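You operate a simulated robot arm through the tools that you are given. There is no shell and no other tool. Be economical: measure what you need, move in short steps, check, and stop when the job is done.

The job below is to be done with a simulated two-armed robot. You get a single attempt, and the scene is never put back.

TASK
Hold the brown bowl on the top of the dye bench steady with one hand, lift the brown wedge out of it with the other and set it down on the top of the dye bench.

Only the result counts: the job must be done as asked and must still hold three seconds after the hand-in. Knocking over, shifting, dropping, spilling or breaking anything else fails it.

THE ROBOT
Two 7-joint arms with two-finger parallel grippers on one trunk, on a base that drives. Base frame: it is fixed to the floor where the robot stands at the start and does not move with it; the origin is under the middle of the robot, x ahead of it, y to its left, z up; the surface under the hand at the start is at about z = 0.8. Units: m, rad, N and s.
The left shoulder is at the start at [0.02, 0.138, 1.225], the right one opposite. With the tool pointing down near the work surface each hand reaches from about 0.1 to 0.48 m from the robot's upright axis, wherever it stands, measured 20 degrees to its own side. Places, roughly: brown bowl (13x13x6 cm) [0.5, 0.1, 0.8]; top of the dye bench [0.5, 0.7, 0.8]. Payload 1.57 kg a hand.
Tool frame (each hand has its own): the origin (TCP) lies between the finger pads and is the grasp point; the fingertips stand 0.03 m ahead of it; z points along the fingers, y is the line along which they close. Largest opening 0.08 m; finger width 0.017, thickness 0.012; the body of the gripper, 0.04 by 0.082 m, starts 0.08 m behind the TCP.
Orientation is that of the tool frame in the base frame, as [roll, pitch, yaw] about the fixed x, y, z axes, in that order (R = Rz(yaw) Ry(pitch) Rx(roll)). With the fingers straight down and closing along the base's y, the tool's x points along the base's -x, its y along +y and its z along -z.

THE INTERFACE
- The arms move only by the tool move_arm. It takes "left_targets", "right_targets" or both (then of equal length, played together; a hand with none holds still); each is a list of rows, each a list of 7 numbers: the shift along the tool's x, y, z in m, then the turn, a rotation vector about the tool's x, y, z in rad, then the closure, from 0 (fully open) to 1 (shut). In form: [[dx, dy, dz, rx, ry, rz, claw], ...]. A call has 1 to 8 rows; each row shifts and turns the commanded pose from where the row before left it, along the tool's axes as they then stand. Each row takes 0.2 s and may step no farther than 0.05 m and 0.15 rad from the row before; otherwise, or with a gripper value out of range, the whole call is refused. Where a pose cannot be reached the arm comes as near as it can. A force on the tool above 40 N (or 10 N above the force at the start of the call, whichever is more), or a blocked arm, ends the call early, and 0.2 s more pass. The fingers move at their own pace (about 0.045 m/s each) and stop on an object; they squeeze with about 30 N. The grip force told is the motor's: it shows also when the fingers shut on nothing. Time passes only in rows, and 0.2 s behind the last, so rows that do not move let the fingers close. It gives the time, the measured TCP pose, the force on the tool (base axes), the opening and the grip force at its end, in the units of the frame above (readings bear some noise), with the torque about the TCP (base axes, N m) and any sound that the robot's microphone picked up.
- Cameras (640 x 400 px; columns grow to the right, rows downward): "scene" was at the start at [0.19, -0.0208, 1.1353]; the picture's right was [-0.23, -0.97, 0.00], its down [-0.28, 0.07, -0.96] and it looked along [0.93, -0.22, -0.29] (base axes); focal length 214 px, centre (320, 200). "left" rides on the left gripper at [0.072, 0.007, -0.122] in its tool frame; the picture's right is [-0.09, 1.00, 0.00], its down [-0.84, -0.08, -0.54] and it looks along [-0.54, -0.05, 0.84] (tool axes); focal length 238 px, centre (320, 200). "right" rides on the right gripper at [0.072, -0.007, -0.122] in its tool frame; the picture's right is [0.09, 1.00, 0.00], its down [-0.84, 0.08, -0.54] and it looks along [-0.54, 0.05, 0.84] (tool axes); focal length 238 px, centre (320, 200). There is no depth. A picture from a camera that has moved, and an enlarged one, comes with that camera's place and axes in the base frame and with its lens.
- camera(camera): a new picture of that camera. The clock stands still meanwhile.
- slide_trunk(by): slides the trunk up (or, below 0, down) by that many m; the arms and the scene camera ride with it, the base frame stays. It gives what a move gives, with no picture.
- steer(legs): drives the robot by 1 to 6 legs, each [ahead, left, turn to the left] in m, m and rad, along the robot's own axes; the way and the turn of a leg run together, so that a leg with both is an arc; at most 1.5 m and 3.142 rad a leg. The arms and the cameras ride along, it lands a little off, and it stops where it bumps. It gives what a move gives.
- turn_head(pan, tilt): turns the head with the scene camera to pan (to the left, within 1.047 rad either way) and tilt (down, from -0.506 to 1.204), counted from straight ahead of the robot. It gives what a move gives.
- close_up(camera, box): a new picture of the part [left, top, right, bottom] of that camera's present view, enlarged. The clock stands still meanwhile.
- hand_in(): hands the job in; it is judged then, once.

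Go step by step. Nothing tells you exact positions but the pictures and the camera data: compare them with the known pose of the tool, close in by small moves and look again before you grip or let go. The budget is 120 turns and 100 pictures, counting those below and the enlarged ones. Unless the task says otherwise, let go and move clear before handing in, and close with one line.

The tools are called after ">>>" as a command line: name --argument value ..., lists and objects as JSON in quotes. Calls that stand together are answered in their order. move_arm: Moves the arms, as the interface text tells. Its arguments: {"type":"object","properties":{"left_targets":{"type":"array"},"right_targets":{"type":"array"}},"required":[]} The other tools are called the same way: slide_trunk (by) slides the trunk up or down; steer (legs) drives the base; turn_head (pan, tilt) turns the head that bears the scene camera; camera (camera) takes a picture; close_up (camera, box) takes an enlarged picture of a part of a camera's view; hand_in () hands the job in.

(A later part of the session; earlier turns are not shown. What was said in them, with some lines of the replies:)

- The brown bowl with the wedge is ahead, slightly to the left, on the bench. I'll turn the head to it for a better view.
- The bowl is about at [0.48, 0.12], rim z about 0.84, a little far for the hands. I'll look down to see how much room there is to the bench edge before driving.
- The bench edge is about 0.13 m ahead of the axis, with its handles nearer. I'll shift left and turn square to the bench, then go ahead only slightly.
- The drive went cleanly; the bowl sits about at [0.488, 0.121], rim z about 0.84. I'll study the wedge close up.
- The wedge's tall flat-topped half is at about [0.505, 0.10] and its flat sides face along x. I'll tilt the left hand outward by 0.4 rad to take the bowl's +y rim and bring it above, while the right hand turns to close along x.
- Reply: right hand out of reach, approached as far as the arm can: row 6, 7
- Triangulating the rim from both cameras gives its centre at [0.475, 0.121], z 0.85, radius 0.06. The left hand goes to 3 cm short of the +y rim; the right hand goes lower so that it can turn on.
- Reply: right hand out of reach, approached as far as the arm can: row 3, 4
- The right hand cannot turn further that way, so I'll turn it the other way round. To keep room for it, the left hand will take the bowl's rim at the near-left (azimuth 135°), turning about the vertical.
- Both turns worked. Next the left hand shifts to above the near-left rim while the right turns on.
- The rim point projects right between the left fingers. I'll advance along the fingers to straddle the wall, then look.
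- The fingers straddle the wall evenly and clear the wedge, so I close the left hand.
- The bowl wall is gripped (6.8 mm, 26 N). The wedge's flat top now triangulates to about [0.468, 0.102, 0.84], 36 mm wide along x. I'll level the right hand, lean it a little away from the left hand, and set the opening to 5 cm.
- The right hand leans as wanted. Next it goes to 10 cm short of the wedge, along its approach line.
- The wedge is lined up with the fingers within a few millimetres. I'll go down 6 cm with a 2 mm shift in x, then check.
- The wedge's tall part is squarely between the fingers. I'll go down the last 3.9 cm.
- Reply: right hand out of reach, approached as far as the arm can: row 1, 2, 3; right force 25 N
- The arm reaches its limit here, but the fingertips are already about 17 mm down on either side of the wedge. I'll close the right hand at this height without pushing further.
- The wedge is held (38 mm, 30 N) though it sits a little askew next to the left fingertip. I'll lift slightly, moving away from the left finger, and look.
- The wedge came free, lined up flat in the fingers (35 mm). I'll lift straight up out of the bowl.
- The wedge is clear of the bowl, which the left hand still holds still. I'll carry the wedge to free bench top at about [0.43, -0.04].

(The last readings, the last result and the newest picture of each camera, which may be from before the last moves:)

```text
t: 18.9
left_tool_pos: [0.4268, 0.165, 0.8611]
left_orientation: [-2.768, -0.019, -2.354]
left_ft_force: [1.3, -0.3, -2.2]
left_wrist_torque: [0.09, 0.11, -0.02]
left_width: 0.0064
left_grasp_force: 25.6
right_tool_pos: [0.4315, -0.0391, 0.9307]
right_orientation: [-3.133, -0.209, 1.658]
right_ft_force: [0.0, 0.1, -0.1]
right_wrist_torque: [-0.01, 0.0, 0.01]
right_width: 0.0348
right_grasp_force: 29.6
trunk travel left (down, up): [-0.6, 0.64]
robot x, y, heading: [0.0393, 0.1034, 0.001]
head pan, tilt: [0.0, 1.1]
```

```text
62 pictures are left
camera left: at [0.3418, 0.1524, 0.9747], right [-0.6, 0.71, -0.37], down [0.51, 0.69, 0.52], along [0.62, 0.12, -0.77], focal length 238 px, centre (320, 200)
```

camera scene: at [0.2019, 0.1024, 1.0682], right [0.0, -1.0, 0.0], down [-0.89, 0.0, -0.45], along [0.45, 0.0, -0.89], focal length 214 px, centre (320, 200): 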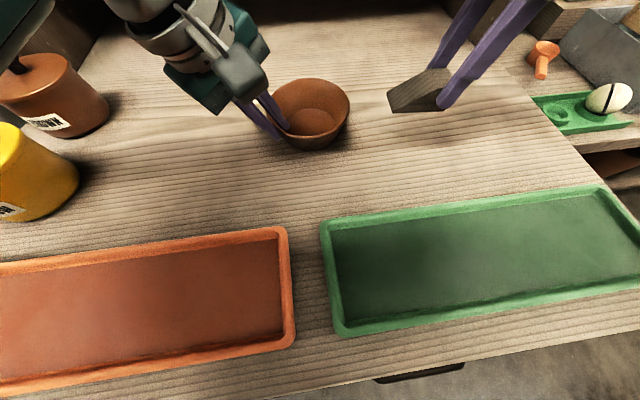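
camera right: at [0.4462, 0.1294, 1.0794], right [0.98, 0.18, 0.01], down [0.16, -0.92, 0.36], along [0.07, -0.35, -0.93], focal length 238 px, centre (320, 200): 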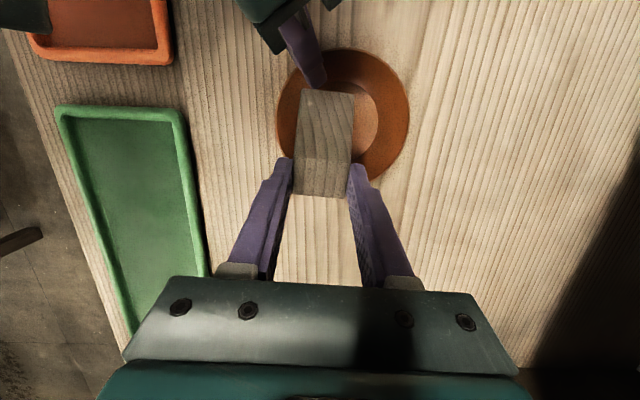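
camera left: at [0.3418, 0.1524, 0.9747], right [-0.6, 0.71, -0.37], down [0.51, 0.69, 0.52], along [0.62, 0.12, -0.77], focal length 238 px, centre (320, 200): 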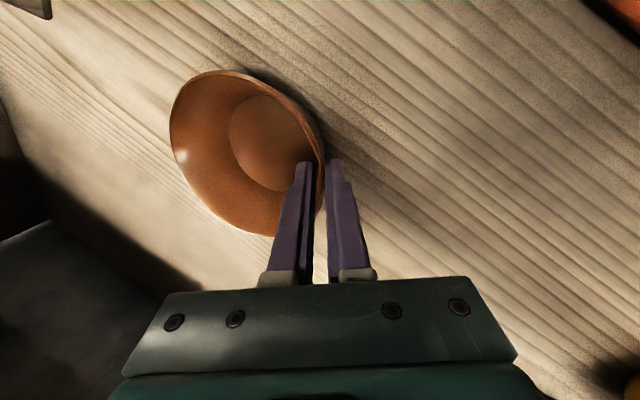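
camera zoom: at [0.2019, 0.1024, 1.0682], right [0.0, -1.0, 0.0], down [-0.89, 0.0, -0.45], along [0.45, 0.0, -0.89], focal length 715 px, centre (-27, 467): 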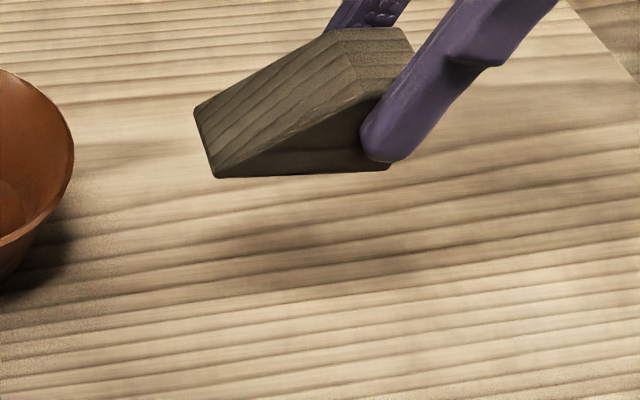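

The wedge hangs level, its bottom 4.5 cm below the TCP. I'll go down in steps toward the bench.

>>> move_arm --right_targets '[[-0.0052, 0, 0.0245, 0, 0, 0, 1], [-0.0052, 0, 0.0245, 0, 0, 0, 1], [-0.0042, 0, 0.0196, 0, 0, 0, 1]]'

>>> close_up --camera "scene" --box '[328, 60, 520, 180]'

```text
t: 19.7
left_tool_pos: [0.4281, 0.1674, 0.8609]
left_orientation: [-2.768, -0.019, -2.354]
left_ft_force: [-0.6, 0.1, -2.6]
left_wrist_torque: [0.08, 0.09, 0.03]
left_width: 0.0064
left_grasp_force: 26.4
right_tool_pos: [0.4307, -0.0385, 0.8619]
right_orientation: [-3.134, -0.209, 1.659]
right_ft_force: [0.0, 0.8, -0.5]
right_wrist_torque: [-0.01, -0.03, -0.01]
right_width: 0.0348
right_grasp_force: 30.7
trunk travel left (down, up): [-0.6, 0.64]
robot x, y, heading: [0.0413, 0.1034, 0.001]
head pan, tilt: [0.0, 1.1]
```

```text
3.33 times, centred on (424, 120) of scene
camera zoom: at [0.202, 0.1027, 1.0682], right [0.0, -1.0, 0.0], down [-0.89, 0.0, -0.45], along [0.45, 0.0, -0.89], focal length 715 px, centre (-27, 467)
```

zoom: 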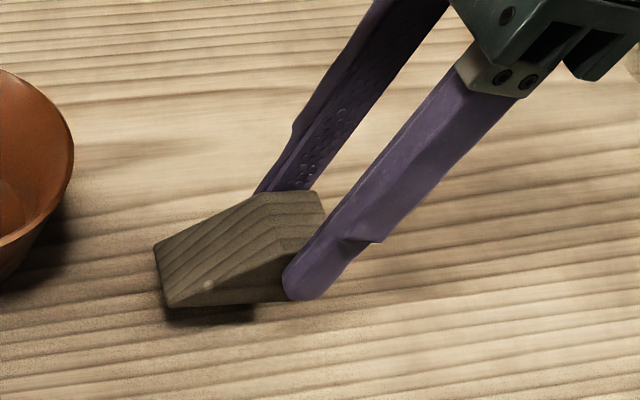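

The shadow is closing in on the wedge; I'll lower in small steps and watch the force.

>>> move_arm --right_targets '[[-0.0008, 0, 0.004, 0, 0, 0, 1], [-0.0008, 0, 0.004, 0, 0, 0, 1], [-0.0006, 0, 0.003, 0, 0, 0, 1]]'

>>> close_up --camera "scene" --box '[328, 60, 520, 180]'

```text
t: 20.5
left_tool_pos: [0.4286, 0.1659, 0.8619]
left_orientation: [-2.767, -0.019, -2.352]
left_ft_force: [-0.5, 0.1, -2.7]
left_wrist_torque: [0.08, 0.1, 0.01]
left_width: 0.0064
left_grasp_force: 26.3
right_tool_pos: [0.4302, -0.038, 0.849]
right_orientation: [-3.132, -0.211, 1.659]
right_ft_force: [0.8, 0.3, -0.4]
right_wrist_torque: [-0.03, -0.05, 0.0]
right_width: 0.0347
right_grasp_force: 30.1
trunk travel left (down, up): [-0.6, 0.64]
robot x, y, heading: [0.0392, 0.0996, 0.005]
head pan, tilt: [0.0, 1.1]
```

```text
3.33 times, centred on (424, 120) of scene
camera zoom: at [0.202, 0.1026, 1.0682], right [0.0, -1.0, 0.0], down [-0.89, 0.0, -0.45], along [0.45, 0.0, -0.89], focal length 715 px, centre (-27, 467)
```

zoom: 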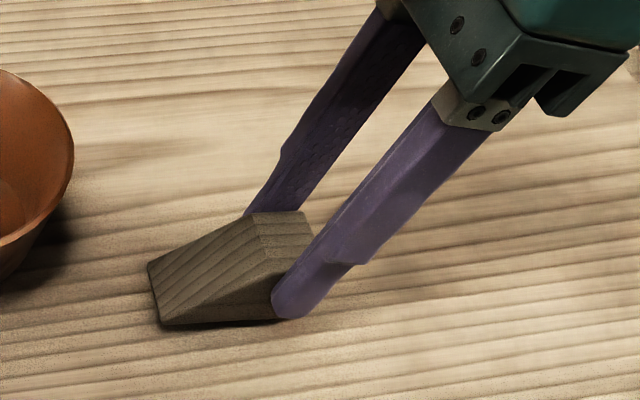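

Nearly down; a few more millimetres until contact shows.

>>> move_arm --right_targets '[[-0.0006, 0, 0.003, 0, 0, 0, 1], [-0.0004, 0, 0.002, 0, 0, 0, 1]]'

>>> close_up --camera "scene" --box '[328, 60, 520, 180]'

```text
t: 21.1
left_tool_pos: [0.4275, 0.1676, 0.862]
left_orientation: [-2.769, -0.02, -2.355]
left_ft_force: [0.2, 0.5, -3.0]
left_wrist_torque: [0.13, 0.1, -0.01]
left_width: 0.0065
left_grasp_force: 26.5
right_tool_pos: [0.4312, -0.0396, 0.8463]
right_orientation: [-3.134, -0.208, 1.659]
right_ft_force: [-0.4, 0.1, 0.2]
right_wrist_torque: [-0.01, -0.01, 0.03]
right_width: 0.035
right_grasp_force: 30.5
trunk travel left (down, up): [-0.6, 0.64]
robot x, y, heading: [0.0395, 0.1005, -0.001]
head pan, tilt: [0.0, 1.1]
```

```text
3.33 times, centred on (424, 120) of scene
camera zoom: at [0.202, 0.1026, 1.0682], right [0.0, -1.0, 0.0], down [-0.89, 0.0, -0.45], along [0.45, 0.0, -0.89], focal length 715 px, centre (-27, 467)
```

zoom: 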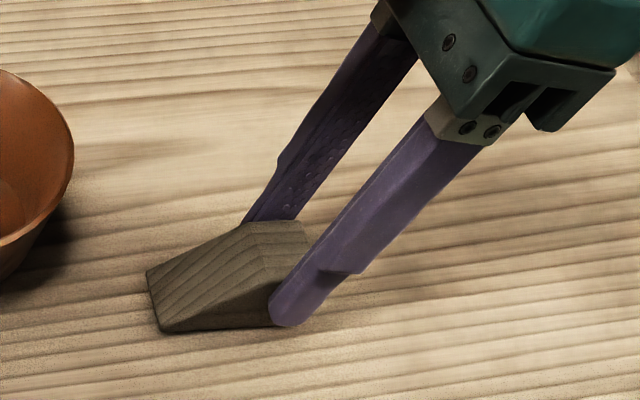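

>>> move_arm --right_targets '[[-0.0004, 0, 0.002, 0, 0, 0, 1], [-0.0004, 0, 0.002, 0, 0, 0, 1]]'

```text
t: 21.7
left_tool_pos: [0.4291, 0.1652, 0.8616]
left_orientation: [-2.766, -0.019, -2.354]
left_ft_force: [-0.3, 0.2, -2.3]
left_wrist_torque: [0.11, 0.07, -0.02]
left_width: 0.0063
left_grasp_force: 25.7
right_tool_pos: [0.4313, -0.0396, 0.8428]
right_orientation: [-3.133, -0.21, 1.66]
right_ft_force: [-5.1, -0.6, 17.5]
right_wrist_torque: [-0.17, 0.1, -0.07]
right_width: 0.035
right_grasp_force: 30.4
trunk travel left (down, up): [-0.6, 0.64]
robot x, y, heading: [0.039, 0.1041, 0.001]
head pan, tilt: [0.0, 1.1]
```

Contact (17 N). I'll ease up 1 mm, open, and look before withdrawing.

>>> move_arm --right_targets '[[0.0002, 0, -0.001, 0, 0, 0, 1], [0, 0, 0, 0, 0, 0, 0.5], [0, 0, 0, 0, 0, 0, 0.3], [0, 0, 0, 0, 0, 0, 0.2]]'

>>> close_up --camera "scene" --box '[328, 60, 520, 180]'

```text
t: 22.7
left_tool_pos: [0.4284, 0.1667, 0.8612]
left_orientation: [-2.768, -0.02, -2.354]
left_ft_force: [-0.5, 0.4, -1.6]
left_wrist_torque: [0.11, 0.12, -0.02]
left_width: 0.0063
left_grasp_force: 26.2
right_tool_pos: [0.4291, -0.0385, 0.841]
right_orientation: [-3.133, -0.208, 1.66]
right_ft_force: [-0.1, 0.0, 0.5]
right_wrist_torque: [-0.03, 0.02, 0.04]
right_width: 0.0637
right_grasp_force: 0.1
trunk travel left (down, up): [-0.6, 0.64]
robot x, y, heading: [0.0428, 0.1003, 0.004]
head pan, tilt: [0.0, 1.1]
```

```text
3.33 times, centred on (424, 120) of scene
camera zoom: at [0.202, 0.1026, 1.0682], right [0.0, -1.0, 0.0], down [-0.89, 0.0, -0.45], along [0.45, 0.0, -0.89], focal length 715 px, centre (-27, 467)
```

zoom: 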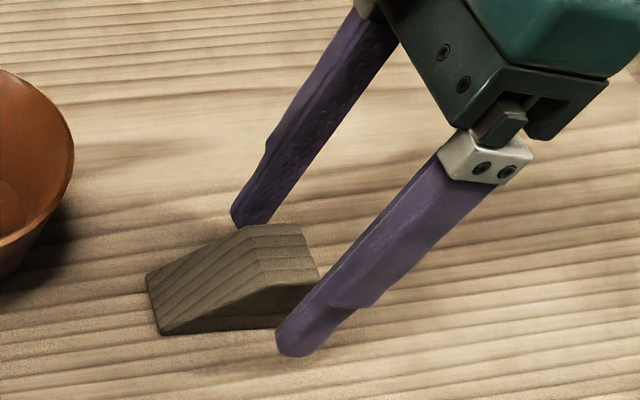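

The wedge stands flat and free. The right hand withdraws, then I check how the bowl sits in the left hand.

>>> move_arm --right_targets '[[0, 0, -0.03, 0, 0, 0, 0.2], [0, 0, -0.04, 0, 0, 0, 0.2], [0, 0, -0.04, 0, 0, 0, 0.2]]'

>>> close_up --camera "scene" --box '[200, 50, 392, 170]'

>>> close_up --camera "right" --box '[200, 0, 520, 200]'

```text
t: 23.5
left_tool_pos: [0.4281, 0.1663, 0.8611]
left_orientation: [-2.767, -0.018, -2.356]
left_ft_force: [0.4, -0.4, -2.4]
left_wrist_torque: [0.14, 0.1, -0.03]
left_width: 0.006
left_grasp_force: 25.9
right_tool_pos: [0.4342, -0.0631, 0.9494]
right_orientation: [-3.132, -0.209, 1.659]
right_ft_force: [0.1, -0.1, 0.1]
right_wrist_torque: [0.02, 0.02, 0.01]
right_width: 0.064
right_grasp_force: 0.1
trunk travel left (down, up): [-0.6, 0.64]
robot x, y, heading: [0.0425, 0.1053, -0.005]
head pan, tilt: [0.0, 1.1]
```

```text
3.33 times, centred on (296, 110) of scene
camera zoom: at [0.2021, 0.1025, 1.0682], right [0.0, -1.0, 0.0], down [-0.89, 0.0, -0.45], along [0.45, 0.0, -0.89], focal length 715 px, centre (400, 500)
```

zoom: 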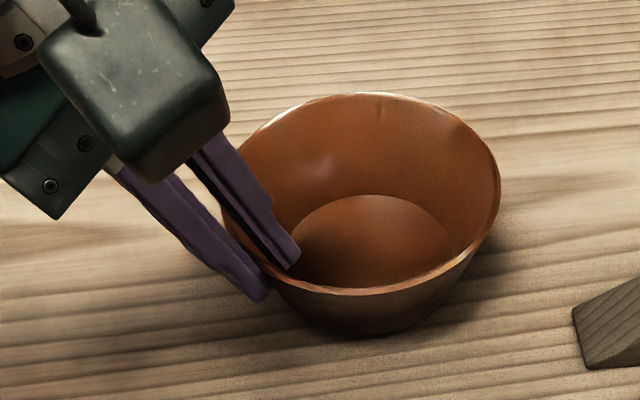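

```text
2.00 times, centred on (360, 100) of right
camera zoom: at [0.426, -0.0188, 1.0834], right [0.98, 0.18, 0.01], down [0.16, -0.92, 0.36], along [0.07, -0.35, -0.93], focal length 477 px, centre (240, 400)
```

zoom: 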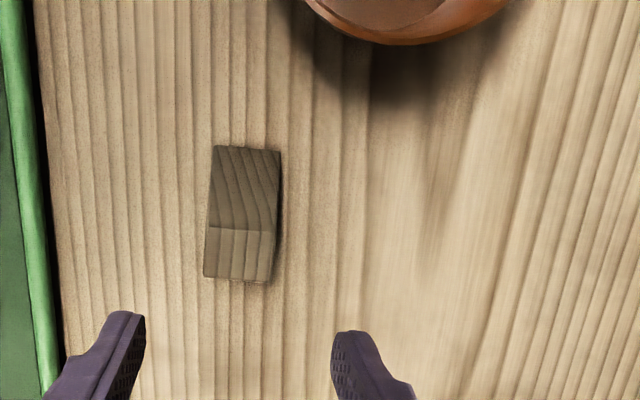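

The wedge rests well on the bench. The left hand carries about 2 N of the bowl, so I'll lower it a little until the bowl is seated before opening.

>>> move_arm --left_targets '[[0, 0.0007, 0.0019, 0, 0, 0, 1], [0, 0, 0, 0, 0, 0, 1]]'

```text
t: 24.1
left_tool_pos: [0.4299, 0.1663, 0.8614]
left_orientation: [-2.764, -0.02, -2.354]
left_ft_force: [-6.3, 1.5, 14.1]
left_wrist_torque: [-0.19, 0.28, -0.13]
left_width: 0.0065
left_grasp_force: 26.2
right_tool_pos: [0.4355, -0.0617, 0.949]
right_orientation: [-3.133, -0.212, 1.66]
right_ft_force: [-0.8, 0.0, 0.3]
right_wrist_torque: [-0.03, -0.01, -0.03]
right_width: 0.064
right_grasp_force: 0.1
trunk travel left (down, up): [-0.6, 0.64]
robot x, y, heading: [0.0411, 0.1017, -0.002]
head pan, tilt: [0.0, 1.1]
```

The bowl is on the bench (14 N). I'll relax 1.5 mm and open the left fingers.

>>> move_arm --left_targets '[[0, -0.0004, -0.0012, 0, 0, 0, 1], [0, 0, 0, 0, 0, 0, 0.8], [0, 0, 0, 0, 0, 0, 0.65], [0, 0, 0, 0, 0, 0, 0.6], [0, 0, 0, 0, 0, 0, 0.6]]'

>>> close_up --camera "scene" --box '[200, 50, 392, 170]'

>>> close_up --camera "left" --box '[140, 60, 380, 210]'

```text
t: 25.3
left_tool_pos: [0.4277, 0.166, 0.8604]
left_orientation: [-2.767, -0.019, -2.354]
left_ft_force: [0.4, -0.6, -0.4]
left_wrist_torque: [-0.02, -0.02, -0.04]
left_width: 0.0319
left_grasp_force: 0.0
right_tool_pos: [0.4352, -0.0638, 0.9492]
right_orientation: [-3.134, -0.21, 1.66]
right_ft_force: [0.6, 0.0, 0.3]
right_wrist_torque: [0.01, 0.0, 0.01]
right_width: 0.064
right_grasp_force: 0.0
trunk travel left (down, up): [-0.6, 0.64]
robot x, y, heading: [0.0415, 0.1054, -0.004]
head pan, tilt: [0.0, 1.1]
```

```text
3.33 times, centred on (296, 110) of scene
camera zoom: at [0.2022, 0.1026, 1.0682], right [0.0, -1.0, 0.0], down [-0.89, 0.0, -0.45], along [0.45, 0.0, -0.89], focal length 715 px, centre (400, 500)
```

zoom: 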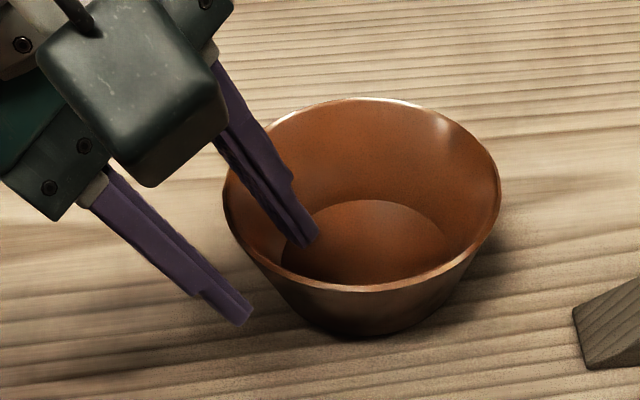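

```text
2.67 times, centred on (260, 135) of left
camera zoom: at [0.3419, 0.1531, 0.9743], right [-0.6, 0.71, -0.37], down [0.51, 0.69, 0.52], along [0.62, 0.12, -0.77], focal length 636 px, centre (480, 373)
```

zoom: 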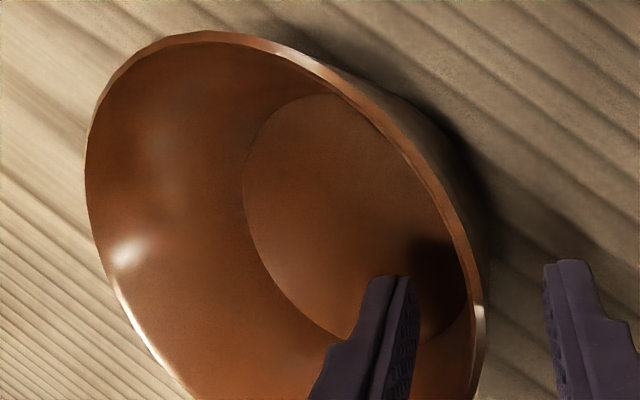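

The bowl stands upright and both fingers are clear of the wall. The left hand withdraws along its approach line.

>>> move_arm --left_targets '[[0, 0, -0.02, 0, 0, 0, 0.6], [0, 0, -0.04, 0, 0, 0, 0.6], [0, 0, -0.04, 0, 0, 0, 0.6], [0, 0, 0, 0, 0, 0, 0.6]]' --right_targets '[[0, 0, -0.02, 0, 0, 0, 0.2], [0, 0, -0.03, 0, 0, 0, 0.2], [0, 0, 0, 0, 0, 0, 0.2], [0, 0, 0, 0, 0, 0, 0.2]]'

>>> camera --camera "scene"

```text
t: 26.3
left_tool_pos: [0.4018, 0.1938, 0.953]
left_orientation: [-2.769, -0.02, -2.354]
left_ft_force: [0.7, -0.5, -0.8]
left_wrist_torque: [-0.01, -0.02, 0.02]
left_width: 0.032
left_grasp_force: 0.2
right_tool_pos: [0.4368, -0.0726, 0.9975]
right_orientation: [-3.133, -0.211, 1.66]
right_ft_force: [-0.3, 0.3, -0.1]
right_wrist_torque: [0.02, -0.02, 0.03]
right_width: 0.064
right_grasp_force: 0.1
trunk travel left (down, up): [-0.6, 0.64]
robot x, y, heading: [0.0402, 0.1004, 0.004]
head pan, tilt: [0.0, 1.1]
```

```text
53 pictures are left
camera scene: at [0.2022, 0.1026, 1.0682], right [0.0, -1.0, 0.0], down [-0.89, 0.0, -0.45], along [0.45, 0.0, -0.89], focal length 214 px, centre (320, 200)
```

scene: 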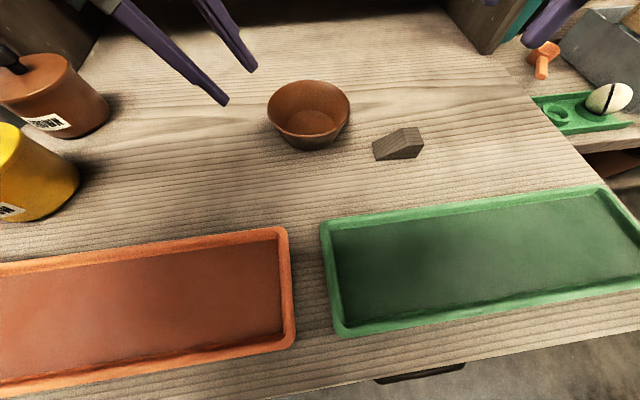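

The bowl stands upright almost where it was, the wedge lies flat on the bench beside it, and both hands are clear. I'm handing in.

>>> hand_in

```text
The job is handed in.
```

The left hand held the bowl while the right hand lifted the wedge out. The wedge now lies flat on the top of the dye bench beside the upright bowl, which slid a few millimetres while it was held.
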